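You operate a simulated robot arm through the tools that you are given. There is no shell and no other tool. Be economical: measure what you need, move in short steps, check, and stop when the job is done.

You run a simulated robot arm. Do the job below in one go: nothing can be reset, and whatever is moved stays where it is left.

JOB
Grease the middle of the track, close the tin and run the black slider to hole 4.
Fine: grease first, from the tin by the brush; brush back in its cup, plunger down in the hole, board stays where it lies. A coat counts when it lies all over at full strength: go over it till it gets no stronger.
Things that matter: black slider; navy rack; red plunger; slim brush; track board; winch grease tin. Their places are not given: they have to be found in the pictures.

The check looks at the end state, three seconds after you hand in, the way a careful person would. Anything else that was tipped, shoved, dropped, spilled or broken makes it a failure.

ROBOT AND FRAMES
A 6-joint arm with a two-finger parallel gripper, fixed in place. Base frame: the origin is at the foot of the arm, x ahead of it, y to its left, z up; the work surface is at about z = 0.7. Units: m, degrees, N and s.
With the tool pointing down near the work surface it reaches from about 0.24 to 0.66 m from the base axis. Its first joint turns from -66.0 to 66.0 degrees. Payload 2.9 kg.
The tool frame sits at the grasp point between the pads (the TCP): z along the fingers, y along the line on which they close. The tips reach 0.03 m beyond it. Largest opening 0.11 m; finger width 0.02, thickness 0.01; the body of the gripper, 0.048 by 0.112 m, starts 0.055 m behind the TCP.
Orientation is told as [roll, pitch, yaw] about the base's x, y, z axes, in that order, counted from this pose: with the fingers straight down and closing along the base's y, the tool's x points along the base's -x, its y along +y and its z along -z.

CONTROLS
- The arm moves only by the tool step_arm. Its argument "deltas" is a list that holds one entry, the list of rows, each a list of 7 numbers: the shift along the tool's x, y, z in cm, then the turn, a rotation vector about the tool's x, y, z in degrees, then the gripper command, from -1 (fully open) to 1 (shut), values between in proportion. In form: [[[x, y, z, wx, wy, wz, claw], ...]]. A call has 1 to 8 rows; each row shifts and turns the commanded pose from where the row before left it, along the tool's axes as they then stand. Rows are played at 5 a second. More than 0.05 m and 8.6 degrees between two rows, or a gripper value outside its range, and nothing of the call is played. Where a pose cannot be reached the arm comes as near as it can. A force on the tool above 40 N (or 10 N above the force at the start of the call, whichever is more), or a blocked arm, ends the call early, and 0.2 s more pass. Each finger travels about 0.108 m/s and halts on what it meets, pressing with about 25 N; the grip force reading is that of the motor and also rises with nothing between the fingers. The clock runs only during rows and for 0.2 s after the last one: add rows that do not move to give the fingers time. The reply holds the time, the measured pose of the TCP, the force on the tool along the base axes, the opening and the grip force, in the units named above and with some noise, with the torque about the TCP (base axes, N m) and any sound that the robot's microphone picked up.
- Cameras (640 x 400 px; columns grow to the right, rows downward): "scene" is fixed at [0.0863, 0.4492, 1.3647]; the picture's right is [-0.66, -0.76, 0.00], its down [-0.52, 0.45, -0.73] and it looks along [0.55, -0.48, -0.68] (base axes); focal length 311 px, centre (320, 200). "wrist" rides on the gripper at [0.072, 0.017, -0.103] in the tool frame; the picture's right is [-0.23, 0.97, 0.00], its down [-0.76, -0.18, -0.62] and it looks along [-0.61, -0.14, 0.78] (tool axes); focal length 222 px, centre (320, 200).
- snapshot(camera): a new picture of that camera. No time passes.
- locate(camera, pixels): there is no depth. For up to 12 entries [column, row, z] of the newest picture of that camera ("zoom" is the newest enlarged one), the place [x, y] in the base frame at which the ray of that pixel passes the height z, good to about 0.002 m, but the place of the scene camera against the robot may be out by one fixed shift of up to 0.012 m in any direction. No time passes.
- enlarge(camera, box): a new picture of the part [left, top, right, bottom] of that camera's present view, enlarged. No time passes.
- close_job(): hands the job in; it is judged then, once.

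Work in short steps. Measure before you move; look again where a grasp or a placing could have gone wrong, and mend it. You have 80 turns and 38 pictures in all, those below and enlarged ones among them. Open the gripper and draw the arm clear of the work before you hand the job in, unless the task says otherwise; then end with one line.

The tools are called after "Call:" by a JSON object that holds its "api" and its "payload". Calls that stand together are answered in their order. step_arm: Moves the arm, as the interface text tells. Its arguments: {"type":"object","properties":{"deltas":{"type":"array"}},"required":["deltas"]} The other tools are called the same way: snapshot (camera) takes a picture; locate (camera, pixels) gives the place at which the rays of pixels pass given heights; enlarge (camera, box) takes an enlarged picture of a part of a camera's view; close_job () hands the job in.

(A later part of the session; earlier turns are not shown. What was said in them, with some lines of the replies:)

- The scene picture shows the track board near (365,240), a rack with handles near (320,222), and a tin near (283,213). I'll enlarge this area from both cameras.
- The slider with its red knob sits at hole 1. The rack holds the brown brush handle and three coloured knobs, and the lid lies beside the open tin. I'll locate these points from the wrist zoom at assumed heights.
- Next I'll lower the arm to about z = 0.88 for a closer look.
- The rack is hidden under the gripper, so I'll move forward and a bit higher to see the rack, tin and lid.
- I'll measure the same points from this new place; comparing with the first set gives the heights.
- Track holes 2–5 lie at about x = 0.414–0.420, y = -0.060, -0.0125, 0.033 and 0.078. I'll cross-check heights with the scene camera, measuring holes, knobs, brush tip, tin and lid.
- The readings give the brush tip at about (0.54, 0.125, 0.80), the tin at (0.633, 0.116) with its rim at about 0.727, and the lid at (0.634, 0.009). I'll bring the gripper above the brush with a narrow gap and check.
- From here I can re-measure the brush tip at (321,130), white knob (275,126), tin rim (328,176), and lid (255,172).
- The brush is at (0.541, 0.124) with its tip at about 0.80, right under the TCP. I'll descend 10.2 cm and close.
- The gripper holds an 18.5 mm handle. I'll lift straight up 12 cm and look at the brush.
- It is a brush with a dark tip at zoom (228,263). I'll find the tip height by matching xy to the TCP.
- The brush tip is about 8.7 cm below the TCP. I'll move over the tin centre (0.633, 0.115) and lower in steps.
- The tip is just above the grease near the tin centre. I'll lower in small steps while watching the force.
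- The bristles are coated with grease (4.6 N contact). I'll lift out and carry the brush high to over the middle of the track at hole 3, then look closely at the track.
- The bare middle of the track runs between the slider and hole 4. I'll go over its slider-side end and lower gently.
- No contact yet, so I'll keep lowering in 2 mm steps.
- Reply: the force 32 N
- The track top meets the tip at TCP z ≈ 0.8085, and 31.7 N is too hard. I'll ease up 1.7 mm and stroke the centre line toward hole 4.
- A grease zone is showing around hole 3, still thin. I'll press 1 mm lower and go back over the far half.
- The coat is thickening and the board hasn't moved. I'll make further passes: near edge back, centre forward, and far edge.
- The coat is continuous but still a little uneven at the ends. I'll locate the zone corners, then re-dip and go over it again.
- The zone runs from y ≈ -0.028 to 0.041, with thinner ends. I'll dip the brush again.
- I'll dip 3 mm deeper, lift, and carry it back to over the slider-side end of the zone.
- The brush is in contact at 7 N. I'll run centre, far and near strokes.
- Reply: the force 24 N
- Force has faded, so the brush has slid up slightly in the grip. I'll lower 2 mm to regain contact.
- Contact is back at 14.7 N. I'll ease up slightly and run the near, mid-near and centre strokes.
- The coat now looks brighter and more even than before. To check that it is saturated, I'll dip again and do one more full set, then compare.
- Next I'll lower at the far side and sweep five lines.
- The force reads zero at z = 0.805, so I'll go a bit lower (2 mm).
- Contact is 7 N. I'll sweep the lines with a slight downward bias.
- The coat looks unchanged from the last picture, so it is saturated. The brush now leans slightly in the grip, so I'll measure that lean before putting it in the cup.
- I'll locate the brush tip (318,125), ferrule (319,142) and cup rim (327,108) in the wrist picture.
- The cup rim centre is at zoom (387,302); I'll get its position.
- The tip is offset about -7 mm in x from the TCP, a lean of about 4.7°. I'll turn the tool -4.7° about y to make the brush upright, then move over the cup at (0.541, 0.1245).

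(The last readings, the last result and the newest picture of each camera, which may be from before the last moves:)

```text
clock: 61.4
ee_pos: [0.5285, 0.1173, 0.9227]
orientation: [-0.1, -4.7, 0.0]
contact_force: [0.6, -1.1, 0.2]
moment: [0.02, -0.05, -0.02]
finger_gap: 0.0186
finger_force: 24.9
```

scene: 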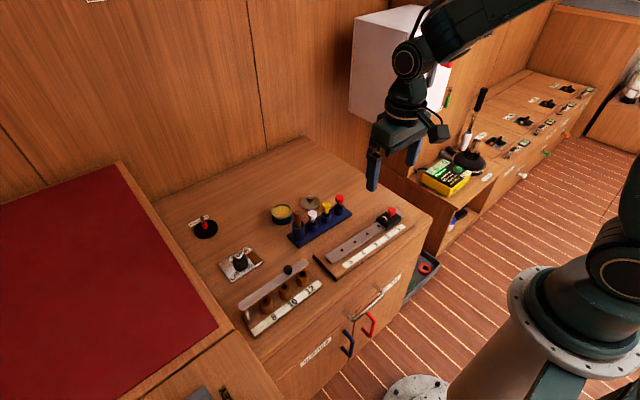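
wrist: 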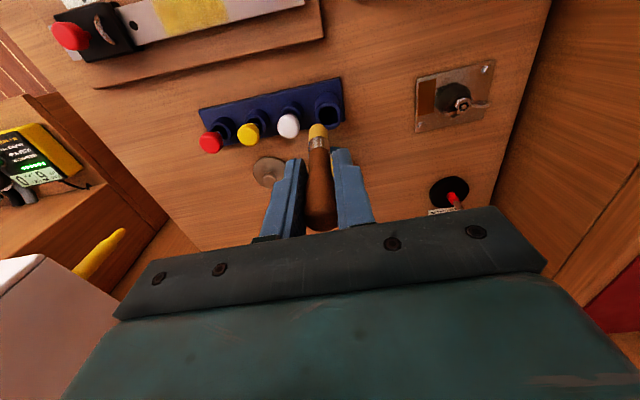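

Next I'll move over the cup with the tip just above the rim and check with both cameras.

Call:
{"api": "step_arm", "payload": {"deltas": [[[-0.73, 0.7, 2.35, 0, 0, 0, 1], [0, 0, 2, 0, 0, 0, 1], [0, 0, 2, 0, 0, 0, 1], [0, 0, 0, 0, 0, 0, 1]]]}}

Call:
{"api": "enlarge", "payload": {"camera": "scene", "box": [265, 185, 345, 235]}}

Call:
{"api": "enlarge", "payload": {"camera": "wrist", "box": [270, 70, 366, 130]}}

```text
clock: 62.4
ee_pos: [0.5424, 0.1235, 0.8588]
orientation: [0.1, -4.8, 0.0]
contact_force: [-0.7, 0.1, -0.2]
moment: [0.02, 0.02, 0.04]
finger_gap: 0.0185
finger_force: 25.3
```

```text
8.00 times, centred on (305, 210) of scene
```

zoom: 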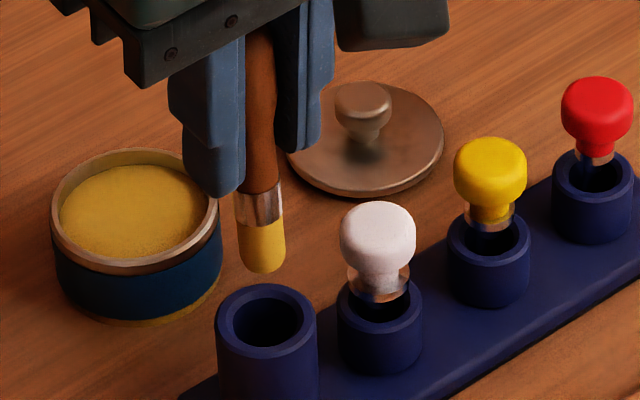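

```text
6.67 times, centred on (318, 100) of wrist
```

zoom: 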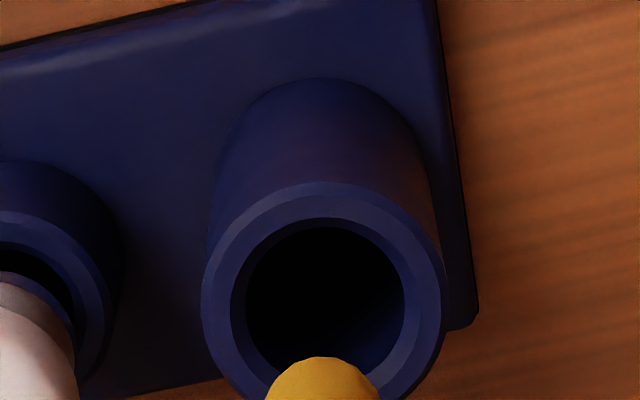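

The brush stands upright. I'll compare the tip's near edge with the cup centre.

Call:
{"api": "locate", "payload": {"camera": "zoom", "pixels": [[321, 357, 0.77], [321, 357, 0.775], [266, 399, 0.78], [380, 399, 0.78], [324, 302, 0.75], [324, 302, 0.745], [233, 302, 0.75], [415, 302, 0.75], [328, 140, 0.71]]}}

```text
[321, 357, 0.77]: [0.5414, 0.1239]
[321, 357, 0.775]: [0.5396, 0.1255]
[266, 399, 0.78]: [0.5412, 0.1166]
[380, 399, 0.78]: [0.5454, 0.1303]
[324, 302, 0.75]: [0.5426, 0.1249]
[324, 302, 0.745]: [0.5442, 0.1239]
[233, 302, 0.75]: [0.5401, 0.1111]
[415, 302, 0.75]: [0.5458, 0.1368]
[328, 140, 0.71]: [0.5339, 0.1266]
```

The tip centre is near x = 0.546 and the cup near 0.5425. I'll shift back 3 mm and lower partway, watching the force.

Call:
{"api": "step_arm", "payload": {"deltas": [[[0.3, 0.05, 0, 0, 0, 0, 1], [0.16, 0, 2, 0, 0, 0, 1], [0.08, 0, 1, 0, 0, 0, 1], [0.08, 0, 1, 0, 0, 0, 1], [0, 0, 0, 0, 0, 0, 1]]]}}

Call:
{"api": "enlarge", "payload": {"camera": "scene", "box": [265, 185, 345, 235]}}

```text
clock: 63.6
ee_pos: [0.5394, 0.1227, 0.818]
orientation: [0.0, -4.7, 0.0]
contact_force: [1.4, 0.8, -0.1]
moment: [0.04, -0.07, 0.01]
finger_gap: 0.0184
finger_force: 24.9
```

```text
8.00 times, centred on (305, 210) of scene
```

zoom: 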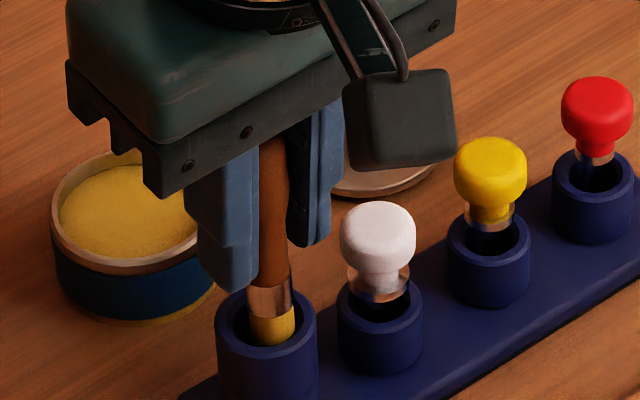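

The tip is entering the cup. I'll lower the remaining ~3 cm.

Call:
{"api": "step_arm", "payload": {"deltas": [[[0.08, 0, 1, 0, 0, 0, 1], [0.08, 0, 1, 0, 0, 0, 1], [0.08, 0, 0.9, 0, 0, 0, 1], [0, 0, 0, 0, 0, 0, 1]]]}}

```text
clock: 64.6
ee_pos: [0.5384, 0.1249, 0.7887]
orientation: [0.0, -4.8, 0.0]
contact_force: [0.3, 0.6, 0.0]
moment: [0.03, -0.03, 0.01]
finger_gap: 0.0185
finger_force: 25.5
```

No load yet, so I'll go down a little more until contact, then open to about 4 cm and rise along the tool axis.

Call:
{"api": "step_arm", "payload": {"deltas": [[[0.02, 0, 0.3, 0, 0, 0, 1], [0, 0, 0, 0, 0, 0, 1], [0, 0, 0, 0, 0, 0, 0.3], [0, 0, 0, 0, 0, 0, 0.3], [0, 0, -2, 0, 0, 0, 0.3], [0, 0, -4, 0, 0, 0, 0.3], [0, 0, -4, 0, 0, 0, 0.3], [0, 0, 0, 0, 4.7, 0, 0.3]]]}}

Call:
{"api": "enlarge", "payload": {"camera": "wrist", "box": [160, 60, 480, 260]}}

```text
clock: 66.4
ee_pos: [0.5306, 0.1247, 0.8879]
orientation: [0.0, 0.1, 0.0]
contact_force: [0.5, 0.2, -0.3]
moment: [-0.01, 0.02, 0.01]
finger_gap: 0.0386
finger_force: 0.0
```

```text
2.00 times, centred on (320, 160) of wrist
```

zoom: 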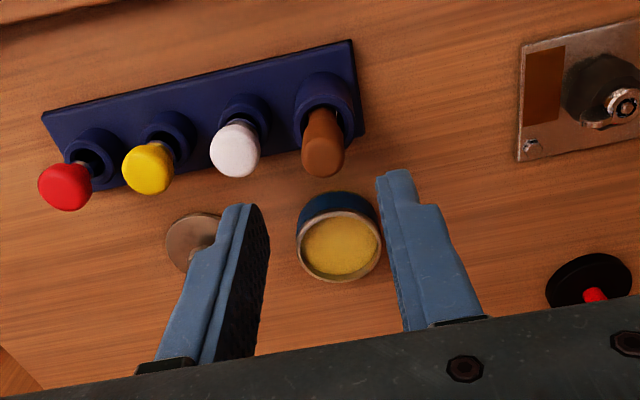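

The brush is home in its cup. Next I'll re-measure the tin rim (zoom ellipse centre (339,245)) and move over the lid with wider fingers.

Call:
{"api": "locate", "payload": {"camera": "zoom", "pixels": [[339, 245, 0.725], [339, 245, 0.73], [297, 240, 0.728], [382, 250, 0.728], [339, 211, 0.728], [338, 281, 0.728]]}}

Call:
{"api": "step_arm", "payload": {"deltas": [[[0, -4, 0, 0, 0, 0, 0.3], [-2, -4, 0, 0, 0, 0, -0.3], [-2.5, -3.5, 0, 0, 0, 0, -0.3], [0, 0, 0, 0, 0, 0, -0.3]]]}}

Call:
{"api": "enlarge", "payload": {"camera": "wrist", "box": [200, 60, 440, 210]}}

```text
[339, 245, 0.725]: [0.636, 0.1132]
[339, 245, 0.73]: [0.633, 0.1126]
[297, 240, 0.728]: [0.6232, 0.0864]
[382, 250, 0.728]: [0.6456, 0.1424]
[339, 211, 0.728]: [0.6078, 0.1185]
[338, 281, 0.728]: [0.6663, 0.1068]
```

```text
clock: 67.4
ee_pos: [0.5758, 0.0117, 0.8872]
orientation: [0.0, 0.0, 0.0]
contact_force: [-0.4, -0.3, 0.0]
moment: [-0.03, -0.01, 0.02]
finger_gap: 0.0713
finger_force: 0.0
```

```text
2.67 times, centred on (320, 135) of wrist
```

zoom: 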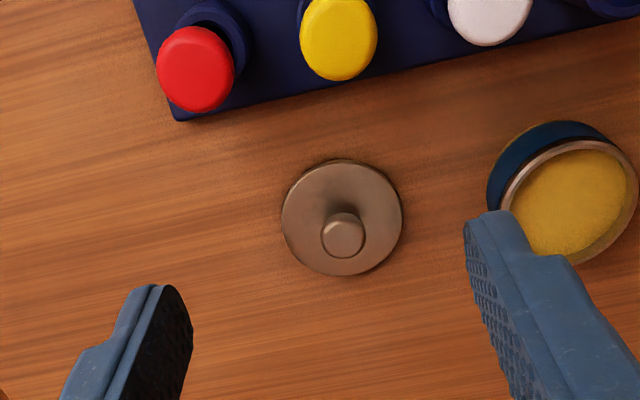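

The lid is fully visible, disc centre (341,218) and knob top (344,236). I'll locate both.

Call:
{"api": "locate", "payload": {"camera": "zoom", "pixels": [[341, 218, 0.705], [341, 218, 0.71], [344, 236, 0.715], [344, 236, 0.72], [344, 236, 0.725], [281, 218, 0.706], [402, 219, 0.706], [340, 161, 0.706], [343, 276, 0.706], [344, 215, 0.71], [321, 238, 0.72], [366, 236, 0.72]]}}

```text
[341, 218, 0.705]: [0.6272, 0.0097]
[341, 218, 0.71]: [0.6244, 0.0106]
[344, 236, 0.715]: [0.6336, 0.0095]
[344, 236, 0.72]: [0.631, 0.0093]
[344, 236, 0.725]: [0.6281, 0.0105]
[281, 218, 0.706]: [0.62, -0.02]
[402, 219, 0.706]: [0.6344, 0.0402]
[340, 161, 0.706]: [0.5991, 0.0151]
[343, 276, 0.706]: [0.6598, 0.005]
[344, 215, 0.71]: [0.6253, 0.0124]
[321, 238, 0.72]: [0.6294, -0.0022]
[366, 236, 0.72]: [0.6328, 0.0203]
```

The lid centre is (0.627, 0.010), about 6.1 cm across, with the knob top at about 0.727. I'll move over it with a 5 cm opening and lower so the tips straddle the knob just above the disc.

Call:
{"api": "step_arm", "payload": {"deltas": [[[-2.6, -0.1, 0, 0, 0, 0, 0.1], [-2.5, -0.1, 0, 0, 0, 0, 0.1], [0, 0, 4, 0, 0, 0, 0.1], [0, 0, 4, 0, 0, 0, 0.1], [0, 0, 3, 0, 0, 0, 0.1], [0, 0, 2.5, 0, 0, 0, 0.1], [0, 0, 0.6, 0, 0, 0, 0.1], [0, 0, 0, 0, 0, 0, 0.1]]]}}

```text
clock: 69.2
ee_pos: [0.6254, 0.0073, 0.7449]
orientation: [0.0, -0.1, -0.1]
contact_force: [-0.1, -0.5, -0.6]
moment: [0.01, -0.01, 0.01]
finger_gap: 0.0496
finger_force: 0.1
```

I'll correct by 2 mm in y and 1.5 mm in x, go slightly lower, and close on the knob.

Call:
{"api": "step_arm", "payload": {"deltas": [[[-0.15, 0.25, 0.2, 0, 0, 0, 0.1], [0, 0, 0, 0, 0, 0, 0.1], [0, 0, 0, 0, 0, 0, 0.5], [0, 0, 0, 0, 0, 0, 0.7], [0, 0, 0, 0, 0, 0, 1], [0, 0, 0, 0, 0, 0, 1]]]}}

```text
clock: 70.6
ee_pos: [0.6281, 0.0086, 0.7432]
orientation: [0.1, 0.0, -0.1]
contact_force: [0.1, 0.5, 0.8]
moment: [-0.02, -0.01, 0.02]
finger_gap: 0.0196
finger_force: 25.0
```

The knob is held (19.6 mm). I'll lift and carry it over the tin, then check.

Call:
{"api": "step_arm", "payload": {"deltas": [[[0, 0, -3, 0, 0, 0, 1], [0, 0, -4, 0, 0, 0, 1], [-0.2, 3.5, 0, 0, 0, 0, 1], [-0.3, 3.5, 0, 0, 0, 0, 1], [-0.3, 3.5, 0, 0, 0, 0, 1], [0, 0, 0, 0, 0, 0, 1]]]}}

Call:
{"api": "enlarge", "payload": {"camera": "scene", "box": [245, 175, 341, 235]}}

```text
clock: 72.0
ee_pos: [0.6375, 0.1165, 0.8124]
orientation: [0.0, 0.0, 0.0]
contact_force: [0.3, -0.6, -0.8]
moment: [0.0, -0.02, 0.01]
finger_gap: 0.0198
finger_force: 25.2
```

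```text
6.67 times, centred on (293, 205) of scene
```

zoom: 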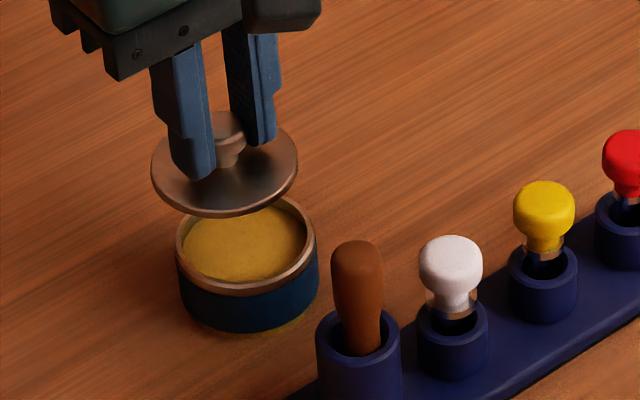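

Lid disc centre is at zoom (225,166) and tin rim centre at (246,245). I'll compare their positions.

Call:
{"api": "locate", "payload": {"camera": "zoom", "pixels": [[225, 166, 0.774], [225, 166, 0.777], [246, 245, 0.725], [246, 245, 0.728], [246, 245, 0.731], [175, 240, 0.728], [316, 250, 0.728], [151, 163, 0.775], [298, 168, 0.775]]}}

```text
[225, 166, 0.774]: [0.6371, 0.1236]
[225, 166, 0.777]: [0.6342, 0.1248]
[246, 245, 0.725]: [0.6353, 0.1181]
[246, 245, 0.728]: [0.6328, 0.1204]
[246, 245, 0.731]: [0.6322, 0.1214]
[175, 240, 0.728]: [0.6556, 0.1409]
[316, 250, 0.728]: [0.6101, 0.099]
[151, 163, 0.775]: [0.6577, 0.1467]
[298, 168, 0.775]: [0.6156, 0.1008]
```

The lid is about 3.5 mm too far in x and y. I'll correct by -2.5 mm in x and -3 mm in y, and lower toward the rim.

Call:
{"api": "step_arm", "payload": {"deltas": [[[0.25, -0.3, 0, 0, 0, 0, 1], [0, 0, 2, 0, 0, 0, 1], [0, 0, 1.5, 0, 0, 0, 1], [0, 0, 0, 0, 0, 0, 1]]]}}

```text
clock: 73.0
ee_pos: [0.6344, 0.1114, 0.7775]
orientation: [0.0, 0.0, -0.1]
contact_force: [0.9, 0.0, -1.4]
moment: [0.0, -0.01, -0.01]
finger_gap: 0.0198
finger_force: 24.7
```

I'll shift 1.5 mm in y and lower in 2 mm steps until contact.

Call:
{"api": "step_arm", "payload": {"deltas": [[[0, 0.15, 0.2, 0, 0, 0, 1], [0, 0, 0.2, 0, 0, 0, 1], [0, 0, 0.2, 0, 0, 0, 1], [0, 0, 0, 0, 0, 0, 1]]]}}

Call:
{"api": "enlarge", "payload": {"camera": "scene", "box": [245, 180, 325, 230]}}

```text
clock: 74.0
ee_pos: [0.6351, 0.1125, 0.7731]
orientation: [0.0, -0.1, -0.1]
contact_force: [0.3, 0.6, 0.5]
moment: [-0.02, -0.05, 0.0]
finger_gap: 0.0197
finger_force: 25.2
```

```text
8.00 times, centred on (285, 205) of scene
```

zoom: 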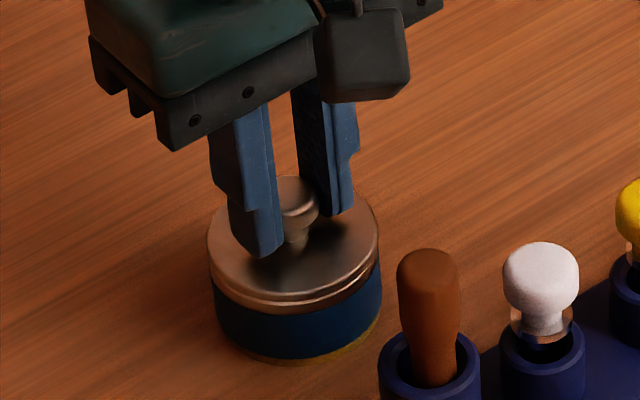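

It is nearly aligned, with the lid about 1.5 mm to the picture's left. I'll trim 1 mm in x and y and lower until contact.

Call:
{"api": "step_arm", "payload": {"deltas": [[[0.1, -0.1, 0.1, 0, 0, 0, 1], [0, 0, 0.15, 0, 0, 0, 1], [0, 0, 0.15, 0, 0, 0, 1], [0, 0, 0, 0, 0, 0, 1]]]}}

```text
clock: 75.0
ee_pos: [0.6342, 0.1113, 0.7724]
orientation: [0.1, -0.3, -0.1]
contact_force: [-7.8, 2.5, 32.3]
moment: [0.1, 0.14, 0.01]
finger_gap: 0.0195
finger_force: 25.2
```

There is firm contact at 0.7724. I'll relieve the pressure, open the fingers gently, rise, and look.

Call:
{"api": "step_arm", "payload": {"deltas": [[[0, 0, -0.25, 0, 0, 0, 1], [0, 0, 0, 0, 0, 0, 0.4], [0, 0, 0, 0, 0, 0, 0.2], [0, 0, 0, 0, 0, 0, 0.2], [0, 0, -4, 0, 0, 0, 0.2], [0, 0, -4, 0, 0, 0, 0.2], [4, -2, -4, 0, 0, 0, 0.2], [0, 0, 0, 0, 0, 0, 0.2]]]}}

Call:
{"api": "enlarge", "payload": {"camera": "scene", "box": [253, 185, 333, 235]}}

```text
refused: row 7 steps farther than a row can; nothing moved
```

```text
8.00 times, centred on (293, 210) of scene
```

zoom: 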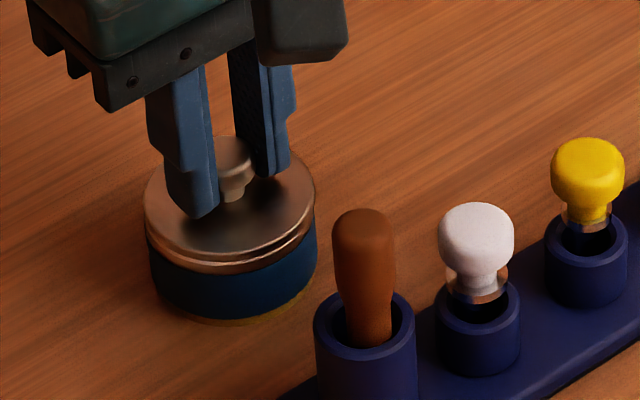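

The call was refused and nothing moved, though the picture shows the lid sitting centred on the tin. I'll repeat the release with shorter rows.

Call:
{"api": "step_arm", "payload": {"deltas": [[[0, 0, -0.2, 0, 0, 0, 1], [0, 0, 0, 0, 0, 0, 0.4], [0, 0, 0, 0, 0, 0, 0.2], [0, 0, 0, 0, 0, 0, 0.2], [0, 0, -4, 0, 0, 0, 0.2], [0, 0, -4, 0, 0, 0, 0.2], [4, -2, -2, 0, 0, 0, 0.2], [4, -2, 0, 0, 0, 0, 0.2]]]}}

Call:
{"api": "enlarge", "payload": {"camera": "scene", "box": [253, 190, 317, 230]}}

```text
clock: 76.8
ee_pos: [0.5509, 0.0716, 0.8738]
orientation: [0.1, 0.1, 0.0]
contact_force: [0.3, -0.7, 0.3]
moment: [0.01, 0.01, -0.02]
finger_gap: 0.0438
finger_force: 0.0
heard: snap
```

```text
10.00 times, centred on (285, 210) of scene
```

zoom: 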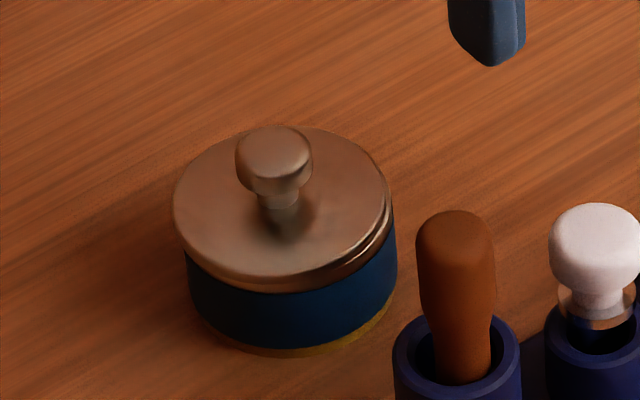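

I heard a snap, and the lid sits level and centred, so the tin is closed. For the slider, the ring beside the knob blocks a finger closing along y, so I'll turn the tool 90° to close along x. I'll move over the knob while turning.

Call:
{"api": "step_arm", "payload": {"deltas": [[[2.78, -3.49, 0, 0, 0, 0, 0.2], [2.78, -3.49, 0, 0, 0, 0, 0.2], [2.78, -3.49, 0, 0, 0, 0, 0.2], [2.78, -3.49, 0, 0, 0, 0, 0.2], [2.78, -3.49, 0, 0, 0, 0, 0.2], [0, 0, 0, 0, 0, 8.2, 0.2], [0, 0, 0, 0, 0, 8.2, 0.2], [0, 0, 0, 0, 0, 8.2, 0.2]]]}}

Call:
{"api": "step_arm", "payload": {"deltas": [[[0, 0, 0, 0, 0, 8.2, 0.2], [0, 0, 0, 0, 0, 8.2, 0.2], [0, 0, 0, 0, 0, 8.2, 0.2], [0, 0, 0, 0, 0, 8.2, 0.2], [0, 0, 0, 0, 0, 8.2, 0.2], [0, 0, 0, 0, 0, 8.2, 0.2], [0, 0, 0, 0, 0, 8.2, 0.2], [0, 0, 0, 0, 0, 8.2, 0.2]]]}}

```text
clock: 78.6
ee_pos: [0.4126, -0.1035, 0.8699]
orientation: [0.0, 0.0, -24.6]
contact_force: [-0.1, 1.1, -0.3]
moment: [0.01, -0.02, -0.01]
finger_gap: 0.044
finger_force: 0.0
```

```text
clock: 80.4
ee_pos: [0.414, -0.1024, 0.8707]
orientation: [0.0, 0.0, -90.4]
contact_force: [0.4, -0.4, 0.0]
moment: [-0.03, -0.04, -0.05]
finger_gap: 0.0441
finger_force: 0.2
```

The tool is turned. I'll add 2.2° so tool x runs along the track, and take a wrist view of the knob.

Call:
{"api": "step_arm", "payload": {"deltas": [[[0, 0, 0, 0, 0, 2.2, 0.2], [0, 0, 0, 0, 0, 0, 0.2]]]}}

Call:
{"api": "enlarge", "payload": {"camera": "wrist", "box": [180, 40, 468, 220]}}

```text
clock: 81.0
ee_pos: [0.4134, -0.1028, 0.8711]
orientation: [-0.1, -0.1, -92.5]
contact_force: [-0.4, 0.6, -0.1]
moment: [0.0, -0.04, -0.01]
finger_gap: 0.0438
finger_force: 0.1
```

```text
2.22 times, centred on (324, 130) of wrist
```

zoom: 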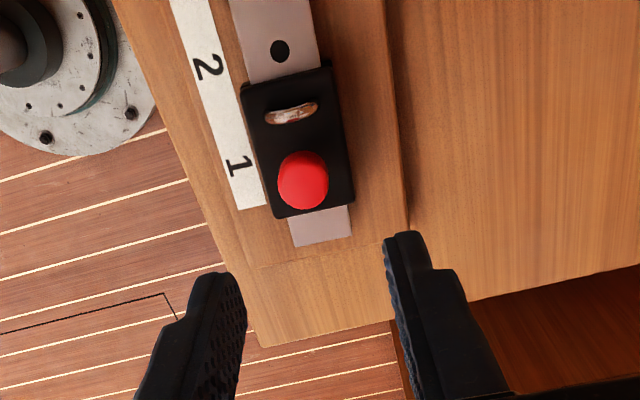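

I'll locate the knob (302,181), the slider's corners and the ring.

Call:
{"api": "locate", "payload": {"camera": "zoom", "pixels": [[302, 182, 0.755], [302, 182, 0.76], [302, 182, 0.765], [302, 182, 0.77], [292, 115, 0.75], [280, 51, 0.72], [240, 84, 0.738], [331, 65, 0.738], [355, 202, 0.738], [272, 218, 0.738], [278, 182, 0.76], [327, 182, 0.76]]}}

```text
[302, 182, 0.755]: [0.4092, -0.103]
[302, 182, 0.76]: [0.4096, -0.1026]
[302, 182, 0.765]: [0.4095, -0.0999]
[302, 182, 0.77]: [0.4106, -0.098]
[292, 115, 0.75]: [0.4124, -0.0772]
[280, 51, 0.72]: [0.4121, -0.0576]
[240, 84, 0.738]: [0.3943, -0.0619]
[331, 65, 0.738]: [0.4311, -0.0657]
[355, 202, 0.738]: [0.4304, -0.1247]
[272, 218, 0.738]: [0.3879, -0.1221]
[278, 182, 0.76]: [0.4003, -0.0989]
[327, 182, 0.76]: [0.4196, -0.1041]
```

The knob centre is about (0.4105, -0.103), with the head roughly at 0.745–0.762. I'll shift 2.5 mm, descend until the tips are at 0.747, and close gently.

Call:
{"api": "step_arm", "payload": {"deltas": [[[0, -0.25, 3, 0, 0, 0, 0.2], [0, 0, 3, 0, 0, 0, 0.2], [0, 0, 2, 0, 0, 0, 0.2], [0, 0, 1, 0, 0, 0, 0.2], [0, 0, 0.4, 0, 0, 0, 0.2], [0, 0, 0, 0, 0, 0, 0.2]]]}}

```text
clock: 82.4
ee_pos: [0.4119, -0.1014, 0.7773]
orientation: [0.1, -0.1, -92.3]
contact_force: [0.7, 0.5, -0.6]
moment: [0.02, -0.01, 0.01]
finger_gap: 0.0443
finger_force: 0.0
```

I'll trim slightly and close on the knob.

Call:
{"api": "step_arm", "payload": {"deltas": [[[-0.15, -0.1, 0, 0, 0, 0, 0.2], [0, 0, 0, 0, 0, 0, 0.5], [0, 0, 0, 0, 0, 0, 0.6], [0, 0, 0, 0, 0, 0, 1], [0, 0, 0, 0, 0, 0, 1]]]}}

```text
clock: 83.6
ee_pos: [0.4101, -0.104, 0.7773]
orientation: [0.0, 0.0, -92.4]
contact_force: [-3.0, -0.3, 0.2]
moment: [-0.04, 0.05, -0.03]
finger_gap: 0.0209
finger_force: 24.8
```

The knob is held at 20.9 mm. I'll pull the plunger up in small steps and watch the force.

Call:
{"api": "step_arm", "payload": {"deltas": [[[0, 0, -0.3, 0, 0, 0, 1], [0, 0, -0.3, 0, 0, 0, 1], [0, 0, -0.2, 0, 0, 0, 1], [0, 0, 0, 0, 0, 0, 1]]]}}

```text
clock: 84.6
ee_pos: [0.4097, -0.1041, 0.785]
orientation: [0.1, 0.0, -92.4]
contact_force: [1.6, 0.4, 0.3]
moment: [-0.13, -0.04, 0.01]
finger_gap: 0.0204
finger_force: 25.1
```

It lifts freely so far (7.7 mm, no load). I'll raise a little further to find the end stop.

Call:
{"api": "step_arm", "payload": {"deltas": [[[0, 0, -0.2, 0, 0, 0, 1], [0, 0, -0.2, 0, 0, 0, 1], [0, 0, 0, 0, 0, 0, 1]]]}}

Call:
{"api": "enlarge", "payload": {"camera": "scene", "box": [350, 190, 430, 240]}}

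```text
clock: 85.4
ee_pos: [0.409, -0.1028, 0.7896]
orientation: [0.2, 0.0, -92.4]
contact_force: [7.2, -0.5, 0.0]
moment: [-0.03, -0.12, -0.08]
finger_gap: 0.0206
finger_force: 25.0
```

```text
8.00 times, centred on (390, 215) of scene
```

zoom: 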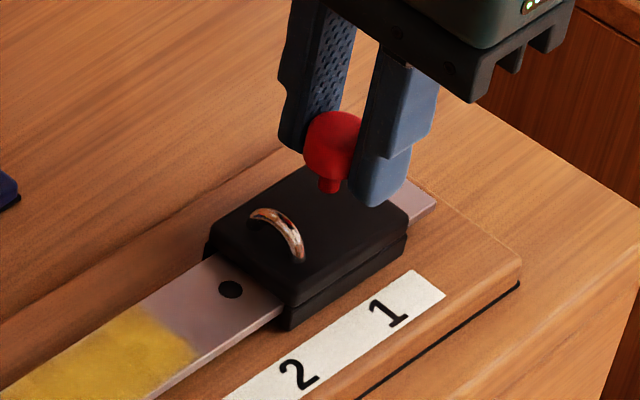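

The plunger is up 12 mm and the stem is still in the slider. I'll relieve the 7 N side load by 1.5 mm, then try sliding 5 mm along the track.

Call:
{"api": "step_arm", "payload": {"deltas": [[[0, 0.15, 0, 0, 0, 0, 1], [0.2, 0, 0, 0, 0, 0, 1], [0.3, 0, 0, 0, 0, 0, 1], [0, 0, 0, 0, 0, 0, 1]]]}}

```text
clock: 86.4
ee_pos: [0.411, -0.0987, 0.7889]
orientation: [-0.3, 0.0, -92.4]
contact_force: [-4.0, -0.7, 0.2]
moment: [-0.19, 0.09, 0.04]
finger_gap: 0.0208
finger_force: 25.3
```

Sliding force is low, so I'll continue along the track in 1.5 cm rows.

Call:
{"api": "step_arm", "payload": {"deltas": [[[1.5, -0.05, 0, 0, 0, 0, 1], [1.5, 0, 0, 0, 0, 0, 1], [1.5, 0, 0, 0, 0, 0, 1], [0, 0, 0, 0, 0, 0, 1]]]}}

```text
clock: 87.4
ee_pos: [0.413, -0.0533, 0.7882]
orientation: [0.1, -0.1, -92.4]
contact_force: [-4.4, 0.3, -0.1]
moment: [-0.17, 0.15, -0.05]
finger_gap: 0.0206
finger_force: 24.8
```

It is moving smoothly. Hole 4 should be 13.8 cm from hole 1 (y ≈ 0.034), so I'll advance to y ≈ 0.025.

Call:
{"api": "step_arm", "payload": {"deltas": [[[1.6, -0.05, 0, 0, 0, 0, 1], [1.6, -0.03, 0, 0, 0, 0, 1], [1.6, -0.03, 0, 0, 0, 0, 1], [1.6, 0, 0, 0, 0, 0, 1], [1.4, 0, 0, 0, 0, 0, 1], [0, 0, 0, 0, 0, 0, 1]]]}}

```text
clock: 88.8
ee_pos: [0.4163, 0.0251, 0.7891]
orientation: [0.2, 0.1, -92.4]
contact_force: [12.8, -2.2, 0.0]
moment: [0.56, -0.5, -0.07]
finger_gap: 0.0208
finger_force: 24.8
```

The side load grew to 12.8 N, so I'll shift back 1 mm and advance to y ≈ 0.031.

Call:
{"api": "step_arm", "payload": {"deltas": [[[0, 0.1, 0, 0, 0, 0, 1], [0.5, 0, 0, 0, 0, 0, 1], [0, 0, 0.3, 0, 0, 0, 1], [0, 0, 0, 0, 0, 0, 1]]]}}

```text
clock: 89.8
ee_pos: [0.4163, 0.0294, 0.7864]
orientation: [0.0, 0.0, -92.4]
contact_force: [10.6, -0.4, -0.2]
moment: [-0.17, -0.17, 0.0]
finger_gap: 0.0207
finger_force: 25.0
```

I'll relieve x by another 1.5 mm, then lower in small steps feeling for the track.

Call:
{"api": "step_arm", "payload": {"deltas": [[[0, 0.15, 0, 0, 0, 0, 1], [0, 0, 0.2, 0, 0, 0, 1], [0, 0, 0.1, 0, 0, 0, 1], [0, 0, 0, 0, 0, 0, 1]]]}}

```text
clock: 90.8
ee_pos: [0.4161, 0.0289, 0.7819]
orientation: [-0.3, 0.0, -92.5]
contact_force: [-6.7, 0.0, 0.0]
moment: [0.24, 0.12, 0.06]
finger_gap: 0.0208
finger_force: 24.5
```

There is no vertical contact at 0.782. I'll lower 2 mm more and ease x slightly.

Call:
{"api": "step_arm", "payload": {"deltas": [[[0, -0.05, 0.1, 0, 0, 0, 1], [0, 0, 0.1, 0, 0, 0, 1], [0, 0, 0, 0, 0, 0, 1]]]}}

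```text
clock: 91.6
ee_pos: [0.4158, 0.0286, 0.7809]
orientation: [-0.2, 0.1, -92.3]
contact_force: [-11.7, -0.5, -1.2]
moment: [-0.09, 0.24, 0.06]
finger_gap: 0.0206
finger_force: 24.9
```

I'll ease x by another 0.5 mm and feel further down.

Call:
{"api": "step_arm", "payload": {"deltas": [[[0, -0.08, 0.1, 0, 0, 0, 1], [0, 0, 0.1, 0, 0, 0, 1], [0, 0, 0, 0, 0, 0, 1]]]}}

```text
clock: 92.4
ee_pos: [0.4174, 0.0279, 0.7792]
orientation: [0.0, 0.0, -92.4]
contact_force: [-11.1, 0.9, 0.5]
moment: [0.11, 0.21, 0.04]
finger_gap: 0.021
finger_force: 24.7
```

I'm nearly at the seated height without contact, so I need to see where the slider is.

Call:
{"api": "enlarge", "payload": {"camera": "scene", "box": [315, 190, 411, 250]}}

```text
6.67 times, centred on (363, 220) of scene
```

zoom: 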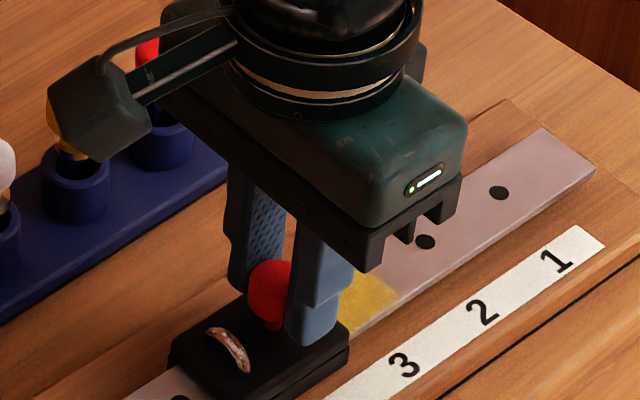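

The slider came along with the plunger. I'll measure holes 1 and 2 and the knob in this picture.

Call:
{"api": "locate", "payload": {"camera": "zoom", "pixels": [[498, 193, 0.72], [425, 242, 0.72], [268, 292, 0.757], [268, 292, 0.762], [268, 328, 0.742], [181, 399, 0.72], [349, 345, 0.738], [268, 396, 0.738]]}}

```text
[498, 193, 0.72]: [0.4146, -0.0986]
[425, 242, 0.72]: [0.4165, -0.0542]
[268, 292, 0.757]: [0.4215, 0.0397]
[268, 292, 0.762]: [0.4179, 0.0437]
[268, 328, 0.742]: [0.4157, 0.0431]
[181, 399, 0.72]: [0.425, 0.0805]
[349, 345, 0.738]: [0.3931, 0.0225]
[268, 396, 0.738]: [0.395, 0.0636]
```

The slider edges put the knob at y ≈ 0.028, about 4–5 mm short of hole 4. I'll feel down another 2 mm for the track before creeping forward.

Call:
{"api": "step_arm", "payload": {"deltas": [[[0, -0.08, 0.1, 0, 0, 0, 1], [0, 0, 0.1, 0, 0, 0, 1], [0, 0, 0, 0, 0, 0, 1]]]}}

```text
clock: 93.2
ee_pos: [0.4174, 0.029, 0.7776]
orientation: [-0.1, 0.0, -92.4]
contact_force: [-8.9, 0.3, 1.9]
moment: [-0.11, 0.18, 0.03]
finger_gap: 0.0207
finger_force: 24.7
```

There is a hint of contact (1.9 N). I'll lower 1 mm more.

Call:
{"api": "step_arm", "payload": {"deltas": [[[0, -0.05, 0.1, 0, 0, 0, 1], [0, 0, 0, 0, 0, 0, 1], [0, 0, 0, 0, 0, 0, 1]]]}}

```text
clock: 94.0
ee_pos: [0.4165, 0.0277, 0.7768]
orientation: [0.2, 0.0, -92.4]
contact_force: [-4.5, -0.7, 9.0]
moment: [-0.14, 0.07, 0.0]
finger_gap: 0.0206
finger_force: 25.0
```

The pin now rests on the track at 9 N. I'll creep forward 1 mm at a time.

Call:
{"api": "step_arm", "payload": {"deltas": [[[0.1, 0, 0, 0, 0, 0, 1], [0.1, 0, 0, 0, 0, 0, 1], [0.1, 0, 0, 0, 0, 0, 1], [0, 0, 0, 0, 0, 0, 1]]]}}

```text
clock: 95.0
ee_pos: [0.4167, 0.0321, 0.776]
orientation: [0.2, 0.0, -92.4]
contact_force: [5.6, -2.9, 9.9]
moment: [-0.65, -0.1, -0.07]
finger_gap: 0.0209
finger_force: 24.9
```

I'm still riding on the surface at y = 0.032, so I'll keep creeping.

Call:
{"api": "step_arm", "payload": {"deltas": [[[0.1, 0.05, 0, 0, 0, 0, 1], [0.05, 0, 0, 0, 0, 0, 1], [0, 0, 0, 0, 0, 0, 1]]]}}

```text
clock: 95.8
ee_pos: [0.417, 0.0333, 0.7761]
orientation: [0.2, 0.1, -92.4]
contact_force: [6.2, -1.0, 15.1]
moment: [-0.21, -0.11, -0.03]
finger_gap: 0.0209
finger_force: 24.9
```

Call:
{"api": "step_arm", "payload": {"deltas": [[[0.1, 0.05, 0, 0, 0, 0, 1], [0, 0, 0, 0, 0, 0, 1], [0, 0, 0, 0, 0, 0, 1]]]}}

```text
clock: 96.6
ee_pos: [0.4174, 0.0345, 0.7754]
orientation: [0.0, 0.1, -92.4]
contact_force: [1.3, -0.6, 23.1]
moment: [0.03, -0.04, -0.01]
finger_gap: 0.0207
finger_force: 25.2
```

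Force rises to 23 N at about hole 4's expected place. I'll ease up 1 mm and nudge back 2 mm to test whether the pin is captured (the y force would then jump).

Call:
{"api": "step_arm", "payload": {"deltas": [[[0, 0, -0.12, 0, 0, 0, 1], [-0.2, 0, 0, 0, 0, 0, 1], [0, 0, 0, 0, 0, 0, 1]]]}}

```text
clock: 97.4
ee_pos: [0.416, 0.0332, 0.7752]
orientation: [0.1, 0.1, -92.3]
contact_force: [7.2, 3.6, 7.8]
moment: [0.75, -0.2, 0.05]
finger_gap: 0.0205
finger_force: 25.1
```

The result is ambiguous, so I'll nudge back another 2 mm.

Call:
{"api": "step_arm", "payload": {"deltas": [[[-0.2, 0, 0, 0, 0, 0, 1], [0, 0, 0, 0, 0, 0, 1], [0, 0, 0, 0, 0, 0, 1]]]}}

```text
clock: 98.2
ee_pos: [0.4157, 0.0301, 0.7763]
orientation: [-0.1, -0.1, -92.5]
contact_force: [6.9, 2.3, 1.0]
moment: [0.63, -0.18, 0.03]
finger_gap: 0.0208
finger_force: 25.4
```

The pin isn't captured and just rides along, since my grip holds its height. I'll go back 2 mm, let go so the plunger is free to fall, and then push the knob from behind with closed fingers so it can drop into the hole.

Call:
{"api": "step_arm", "payload": {"deltas": [[[-0.2, 0.05, 0, 0, 0, 0, 1], [0, 0, 0, 0, 0, 0, 0.4], [0, 0, 0, 0, 0, 0, 0.2], [0, 0, 0, 0, 0, 0, 0.2], [0, 0, -3, 0, 0, 0, 0.2], [0, 0, -1, 0, 0, 0, 0.2], [-2.6, 0, 0, 0, 0, 0, 1], [0, 0, 0, 0, 0, 0, 1]]]}}

```text
clock: 100.0
ee_pos: [0.4158, 0.0015, 0.8171]
orientation: [0.0, -0.1, -92.4]
contact_force: [0.1, 0.2, 0.1]
moment: [-0.03, 0.01, -0.04]
finger_gap: 0.0
finger_force: 24.7
```

The knob should be at y ≈ 0.028. I'll lower behind it to tips at 0.749, then advance until contact.

Call:
{"api": "step_arm", "payload": {"deltas": [[[0, 0.1, 2, 0, 0, 0, 1], [0, 0, 1.8, 0, 0, 0, 1], [0, 0, 0, 0, 0, 0, 1], [0.3, 0, 0, 0, 0, 0, 1], [0.2, 0, 0, 0, 0, 0, 1], [0, 0, 0, 0, 0, 0, 1]]]}}

```text
clock: 101.4
ee_pos: [0.4174, 0.0076, 0.7793]
orientation: [0.0, 0.0, -92.3]
contact_force: [0.4, 0.3, 0.1]
moment: [-0.01, 0.0, -0.01]
finger_gap: 0.0002
finger_force: 25.4
```

I'm at about the contact position with no force yet. I'll creep forward 1 mm per row.

Call:
{"api": "step_arm", "payload": {"deltas": [[[0.1, 0, 0, 0, 0, 0, 1], [0.1, 0, 0, 0, 0, 0, 1], [0.1, 0, 0, 0, 0, 0, 1], [0, 0, 0, 0, 0, 0, 1]]]}}

```text
clock: 102.4
ee_pos: [0.4179, 0.0106, 0.7787]
orientation: [0.0, 0.0, -92.3]
contact_force: [0.5, -0.5, 0.3]
moment: [0.01, -0.03, 0.0]
finger_gap: 0.0
finger_force: 25.4
5 turns are left
```

Few turns are left. I'll push on 8 mm in 1 mm rows; when the pin drops into hole 4 the force rise ends the call by itself.

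Call:
{"api": "step_arm", "payload": {"deltas": [[[0.1, 0, 0, 0, 0, 0, 1], [0.1, 0, 0, 0, 0, 0, 1], [0.1, 0, 0, 0, 0, 0, 1], [0.1, 0, 0, 0, 0, 0, 1], [0.1, 0, 0, 0, 0, 0, 1], [0.1, 0, 0, 0, 0, 0, 1], [0.1, 0, 0, 0, 0, 0, 1], [0.1, 0, 0, 0, 0, 0, 1]]]}}

```text
clock: 104.2
ee_pos: [0.417, 0.0182, 0.7787]
orientation: [0.0, 0.1, -92.3]
contact_force: [-2.7, -6.0, -1.8]
moment: [-0.14, 0.09, 0.05]
finger_gap: 0.0004
finger_force: 25.0
4 turns are left
```

There is contact at 6 N now. I'll push 1 mm twice with separate readings and use the last picture to judge the position.

Call:
{"api": "step_arm", "payload": {"deltas": [[[0.1, 0, 0, 0, 0, 0, 1], [0, 0, 0, 0, 0, 0, 1]]]}}

Call:
{"api": "step_arm", "payload": {"deltas": [[[0.1, 0, 0, 0, 0, 0, 1], [0, 0, 0, 0, 0, 0, 1]]]}}

Call:
{"api": "enlarge", "payload": {"camera": "scene", "box": [323, 205, 403, 255]}}

```text
clock: 104.8
ee_pos: [0.4195, 0.0203, 0.7792]
orientation: [0.1, 0.2, -92.2]
contact_force: [-0.1, -0.4, -1.1]
moment: [-0.01, 0.0, 0.02]
finger_gap: 0.0
finger_force: 25.2
```

```text
clock: 105.4
ee_pos: [0.4184, 0.0203, 0.7793]
orientation: [0.0, 0.0, -92.5]
contact_force: [0.4, -0.7, 0.3]
moment: [-0.04, -0.01, -0.05]
finger_gap: 0.0002
finger_force: 25.3
```

```text
refused: no pictures are left
3 turns are left
```

No pictures are left. I'll test by force: push 2 mm more twice; a captured pin should make the y force climb.

Call:
{"api": "step_arm", "payload": {"deltas": [[[0.1, 0, 0, 0, 0, 0, 1], [0.1, 0, 0, 0, 0, 0, 1], [0, 0, 0, 0, 0, 0, 1]]]}}

Call:
{"api": "step_arm", "payload": {"deltas": [[[0.1, 0, 0, 0, 0, 0, 1], [0.1, 0, 0, 0, 0, 0, 1], [0, 0, 0, 0, 0, 0, 1]]]}}

```text
clock: 106.2
ee_pos: [0.4176, 0.0224, 0.7794]
orientation: [0.0, 0.0, -92.3]
contact_force: [1.2, -3.5, 0.0]
moment: [-0.08, 0.0, -0.01]
finger_gap: 0.0
finger_force: 25.1
```

```text
clock: 107.0
ee_pos: [0.4186, 0.0255, 0.7784]
orientation: [0.1, 0.0, -92.4]
contact_force: [1.0, -4.3, -0.2]
moment: [-0.05, -0.01, 0.01]
finger_gap: 0.0
finger_force: 25.2
2 turns are left
```

It still slides freely at ~4 N, so it's past hole 4. With two turns left I'll re-grip the knob slightly higher, lift it, carry it back to just before hole 4 (y ≈ 0.030), press down and sweep slowly with readings at each stage to find the drop.

Call:
{"api": "step_arm", "payload": {"deltas": [[[0, 0, -4, 0, 0, 0, 1], [2.0, 0, 0, 0, 0, 0, 0.2], [0, 0, 0, 0, 0, 0, 0.2], [0, 0, 2, 0, 0, 0, 0.2], [0, 0, 1.75, 0, 0, 0, 0.2], [0, 0, 0, 0, 0, 0, 0.2]]]}}

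Call:
{"api": "step_arm", "payload": {"deltas": [[[0, 0, 0, 0, 0, 0, 0.5], [0, 0, 0, 0, 0, 0, 0.7], [0, 0, 0, 0, 0, 0, 1], [0, 0, 0, 0, 0, 0, 1]]]}}

Call:
{"api": "step_arm", "payload": {"deltas": [[[0, 0, -0.4, 0, 0, 0, 1], [0, 0, -0.5, 0, 0, 0, 1], [-0.5, 0, 0, 0, 0, 0, 1], [-0.5, 0, 0, 0, 0, 0, 1], [-0.55, 0, 0, 0, 0, 0, 1], [0, 0, 0, 0, 0, 0, 1]]]}}

Call:
{"api": "step_arm", "payload": {"deltas": [[[0, 0, 0.4, 0, 0, 0, 1], [0, 0, 0.3, 0, 0, 0, 1], [0, 0, 0, 0, 0, 0, 1]]]}}

Call:
{"api": "step_arm", "payload": {"deltas": [[[0, 0, 0.15, 0, 0, 0, 1], [0, 0, 0.15, 0, 0, 0, 1], [0, 0, 0, 0, 0, 0, 1]]]}}

Call:
{"api": "step_arm", "payload": {"deltas": [[[0.07, 0, 0, 0, 0, 0, 1], [0.08, 0, 0, 0, 0, 0, 1], [0, 0, 0, 0, 0, 0, 1]]]}}

Call:
{"api": "step_arm", "payload": {"deltas": [[[0.07, 0, 0, 0, 0, 0, 1], [0.08, 0, 0, 0, 0, 0, 1], [0, 0, 0, 0, 0, 0, 1]]]}}

Call:
{"api": "step_arm", "payload": {"deltas": [[[0.07, 0, 0, 0, 0, 0, 1], [0.08, 0, 0, 0, 0, 0, 1], [0, 0, 0, 0, 0, 0, 1]]]}}

Call:
{"api": "step_arm", "payload": {"deltas": [[[0.07, 0, 0, 0, 0, 0, 1], [0.08, 0, 0, 0, 0, 0, 1], [0, 0, 0, 0, 0, 0, 1]]]}}

Call:
{"api": "step_arm", "payload": {"deltas": [[[-0.1, 0, 0, 0, 0, 0, 1], [-0.1, 0, 0, 0, 0, 0, 1], [-0.1, 0, 0, 0, 0, 0, 1], [0, 0, 0, 0, 0, 0, 1]]]}}

```text
clock: 108.4
ee_pos: [0.4186, 0.0441, 0.7813]
orientation: [0.0, 0.0, -92.4]
contact_force: [-0.2, -0.5, 0.8]
moment: [0.01, -0.02, 0.05]
finger_gap: 0.0441
finger_force: 0.0
```

```text
clock: 109.4
ee_pos: [0.4162, 0.0448, 0.7811]
orientation: [-0.2, -0.1, -92.3]
contact_force: [-11.6, 0.8, 1.6]
moment: [0.02, 0.21, 0.05]
finger_gap: 0.0206
finger_force: 25.3
```

```text
clock: 110.8
ee_pos: [0.4194, 0.0275, 0.7895]
orientation: [0.1, 0.0, -92.4]
contact_force: [2.3, 0.6, -11.2]
moment: [-0.49, -0.07, 0.05]
finger_gap: 0.0204
finger_force: 25.0
```

```text
clock: 111.6
ee_pos: [0.4183, 0.028, 0.7842]
orientation: [0.0, 0.0, -92.4]
contact_force: [-2.1, -1.8, -1.9]
moment: [-0.09, 0.04, 0.01]
finger_gap: 0.0206
finger_force: 24.8
```

```text
clock: 112.4
ee_pos: [0.4182, 0.029, 0.7801]
orientation: [-0.1, 0.0, -92.5]
contact_force: [-3.8, 0.7, -2.2]
moment: [0.06, 0.05, 0.02]
finger_gap: 0.0208
finger_force: 24.7
```

```text
clock: 113.2
ee_pos: [0.4171, 0.0302, 0.7794]
orientation: [-0.1, 0.0, -92.3]
contact_force: [-5.0, -0.3, -2.4]
moment: [-0.2, 0.09, -0.01]
finger_gap: 0.0208
finger_force: 25.0
```

```text
clock: 114.0
ee_pos: [0.4181, 0.0323, 0.7808]
orientation: [0.0, 0.0, -92.4]
contact_force: [-5.8, -1.2, -0.8]
moment: [-0.18, 0.13, 0.02]
finger_gap: 0.0207
finger_force: 25.1
```

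```text
clock: 114.8
ee_pos: [0.4176, 0.0326, 0.7809]
orientation: [0.1, 0.0, -92.4]
contact_force: [-6.5, -0.1, -0.7]
moment: [-0.08, 0.11, 0.01]
finger_gap: 0.0207
finger_force: 25.5
```

```text
clock: 115.6
ee_pos: [0.4187, 0.036, 0.7806]
orientation: [0.2, -0.1, -92.4]
contact_force: [-2.1, -0.6, -1.7]
moment: [-0.13, 0.09, -0.01]
finger_gap: 0.0205
finger_force: 24.7
```

```text
clock: 116.6
ee_pos: [0.4171, 0.0317, 0.7816]
orientation: [0.0, 0.0, -92.5]
contact_force: [-5.1, 1.1, -1.3]
moment: [0.26, 0.08, 0.06]
finger_gap: 0.0205
finger_force: 24.2
1 turns are left
```

The upward pull met the plunger's top stop (-11 N) and a light spring presses it down, so it must be free to drop. In this last turn I'll step in 0.7 mm moves across hole 4's place, letting go at each step so the spring can seat the pin. I'll end at the measured hole position (y ≈ 0.0325), open, retreat upward and hand in.

Call:
{"api": "step_arm", "payload": {"deltas": [[[-0.15, 0, 0, 0, 0, 0, 1], [-0.15, 0, 0, 0, 0, 0, 1], [0, 0, 0, 0, 0, 0, 0.5], [0, 0, 0, 0, 0, 0, 0.5], [0, 0, 0, 0, 0, 0, 1], [0.07, 0, 0, 0, 0, 0, 1], [0, 0, 0, 0, 0, 0, 0.5], [0, 0, 0, 0, 0, 0, 1]]]}}

Call:
{"api": "step_arm", "payload": {"deltas": [[[0.07, 0, 0, 0, 0, 0, 1], [0, 0, 0, 0, 0, 0, 0.5], [0, 0, 0, 0, 0, 0, 0.5], [0, 0, 0, 0, 0, 0, 1], [0.07, 0, 0, 0, 0, 0, 1], [0, 0, 0, 0, 0, 0, 0.5], [0, 0, 0, 0, 0, 0, 0.5], [0, 0, 0, 0, 0, 0, 1]]]}}

Call:
{"api": "step_arm", "payload": {"deltas": [[[0.07, 0, 0, 0, 0, 0, 1], [0, 0, 0, 0, 0, 0, 0.5], [0, 0, 0, 0, 0, 0, 0.5], [0, 0, 0, 0, 0, 0, 1], [0.07, 0, 0, 0, 0, 0, 1], [0, 0, 0, 0, 0, 0, 0.5], [0, 0, 0, 0, 0, 0, 0.5], [0, 0, 0, 0, 0, 0, 1]]]}}

Call:
{"api": "step_arm", "payload": {"deltas": [[[0.07, 0, 0, 0, 0, 0, 1], [0, 0, 0, 0, 0, 0, 0.5], [0, 0, 0, 0, 0, 0, 0.5], [0, 0, 0, 0, 0, 0, 1], [0.07, 0, 0, 0, 0, 0, 1], [0, 0, 0, 0, 0, 0, 0.5], [0, 0, 0, 0, 0, 0, 0.5], [0, 0, 0, 0, 0, 0, 1]]]}}

Call:
{"api": "step_arm", "payload": {"deltas": [[[0.07, 0, 0, 0, 0, 0, 1], [0, 0, 0, 0, 0, 0, 0.5], [0, 0, 0, 0, 0, 0, 0.5], [0, 0, 0, 0, 0, 0, 1], [0.07, 0, 0, 0, 0, 0, 1], [0, 0, 0, 0, 0, 0, 0.5], [0, 0, 0, 0, 0, 0, 0.5], [0, 0, 0, 0, 0, 0, 1]]]}}

Call:
{"api": "step_arm", "payload": {"deltas": [[[-0.08, 0, 0, 0, 0, 0, 1], [0, 0, 0, 0, 0, 0, 0.5], [0, 0, 0, 0, 0, 0, 0.5], [0, 0, 0, 0, 0, 0, 1], [-0.08, 0, 0, 0, 0, 0, 1], [0, 0, 0, 0, 0, 0, 0.5], [0, 0, 0, 0, 0, 0, 0.5], [0, 0, 0, 0, 0, 0, 1]]]}}

Call:
{"api": "step_arm", "payload": {"deltas": [[[-0.08, 0, 0, 0, 0, 0, 1], [0, 0, 0, 0, 0, 0, 0.5], [0, 0, 0, 0, 0, 0, 0.5], [0, 0, 0, 0, 0, 0, 1], [-0.08, 0, 0, 0, 0, 0, 1], [0, 0, 0, 0, 0, 0, 0.5], [0, 0, 0, 0, 0, 0, 0.2], [0, 0, 0, 0, 0, 0, 0.2]]]}}

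Call:
{"api": "step_arm", "payload": {"deltas": [[[0, 0, -1, 0, 0, 0, 0.2], [0, 0, -4, 0, 0, 0, 0.2], [0, 0, -4, 0, 0, 0, 0.2], [0, 0, -4, 0, 0, 0, 0.2], [0, 0, 0, 0, 0, 0, -1], [0, 0, 0, 0, 0, 0, -1]]]}}

Call:
{"api": "close_job", "payload": {}}

```text
clock: 118.4
ee_pos: [0.4173, 0.0274, 0.7807]
orientation: [-0.1, -0.1, -92.4]
contact_force: [-2.0, 1.1, 1.4]
moment: [0.05, 0.06, 0.01]
finger_gap: 0.0205
finger_force: 25.3
```

```text
clock: 120.2
ee_pos: [0.4183, 0.031, 0.7803]
orientation: [0.0, 0.0, -92.3]
contact_force: [-1.1, 1.1, 0.6]
moment: [0.01, 0.02, 0.03]
finger_gap: 0.0205
finger_force: 24.4
```

```text
clock: 122.0
ee_pos: [0.4185, 0.0316, 0.7806]
orientation: [0.1, -0.1, -92.4]
contact_force: [0.1, -0.2, 0.0]
moment: [0.02, -0.03, -0.02]
finger_gap: 0.0205
finger_force: 24.6
```

```text
clock: 123.8
ee_pos: [0.4182, 0.0331, 0.7804]
orientation: [0.0, 0.0, -92.4]
contact_force: [0.1, -0.1, 0.1]
moment: [0.01, 0.03, -0.02]
finger_gap: 0.0209
finger_force: 25.2
```

```text
clock: 125.6
ee_pos: [0.418, 0.0353, 0.78]
orientation: [0.1, 0.1, -92.4]
contact_force: [0.3, 1.0, -0.1]
moment: [0.0, 0.02, 0.02]
finger_gap: 0.0206
finger_force: 24.7
```

```text
clock: 127.4
ee_pos: [0.418, 0.0332, 0.7805]
orientation: [0.1, 0.0, -92.3]
contact_force: [0.2, -0.1, 0.4]
moment: [0.01, -0.02, -0.01]
finger_gap: 0.021
finger_force: 25.0
```

```text
clock: 129.2
ee_pos: [0.4183, 0.0322, 0.7792]
orientation: [0.0, 0.1, -92.4]
contact_force: [-0.2, 0.0, 0.0]
moment: [-0.01, -0.03, -0.01]
finger_gap: 0.044
finger_force: 0.0
```

```text
clock: 130.6
ee_pos: [0.4184, 0.0331, 0.9106]
orientation: [-0.1, -0.1, -92.5]
contact_force: [-0.5, -0.5, -0.2]
moment: [0.0, 0.0, -0.02]
finger_gap: 0.11
finger_force: 0.1
```

```text
The job is handed in.
```

I've handed the job in, but I couldn't confirm that the plunger seated in hole 4: I had no pictures left and never felt or heard the pin lock. The middle of the track is greased: the coat looked the same after a fresh dip and another full set of passes. The brush is back in its cup and the tin lid snapped shut. The slider is at about hole 4, by position readings only, and I let go of the plunger there so it could drop.
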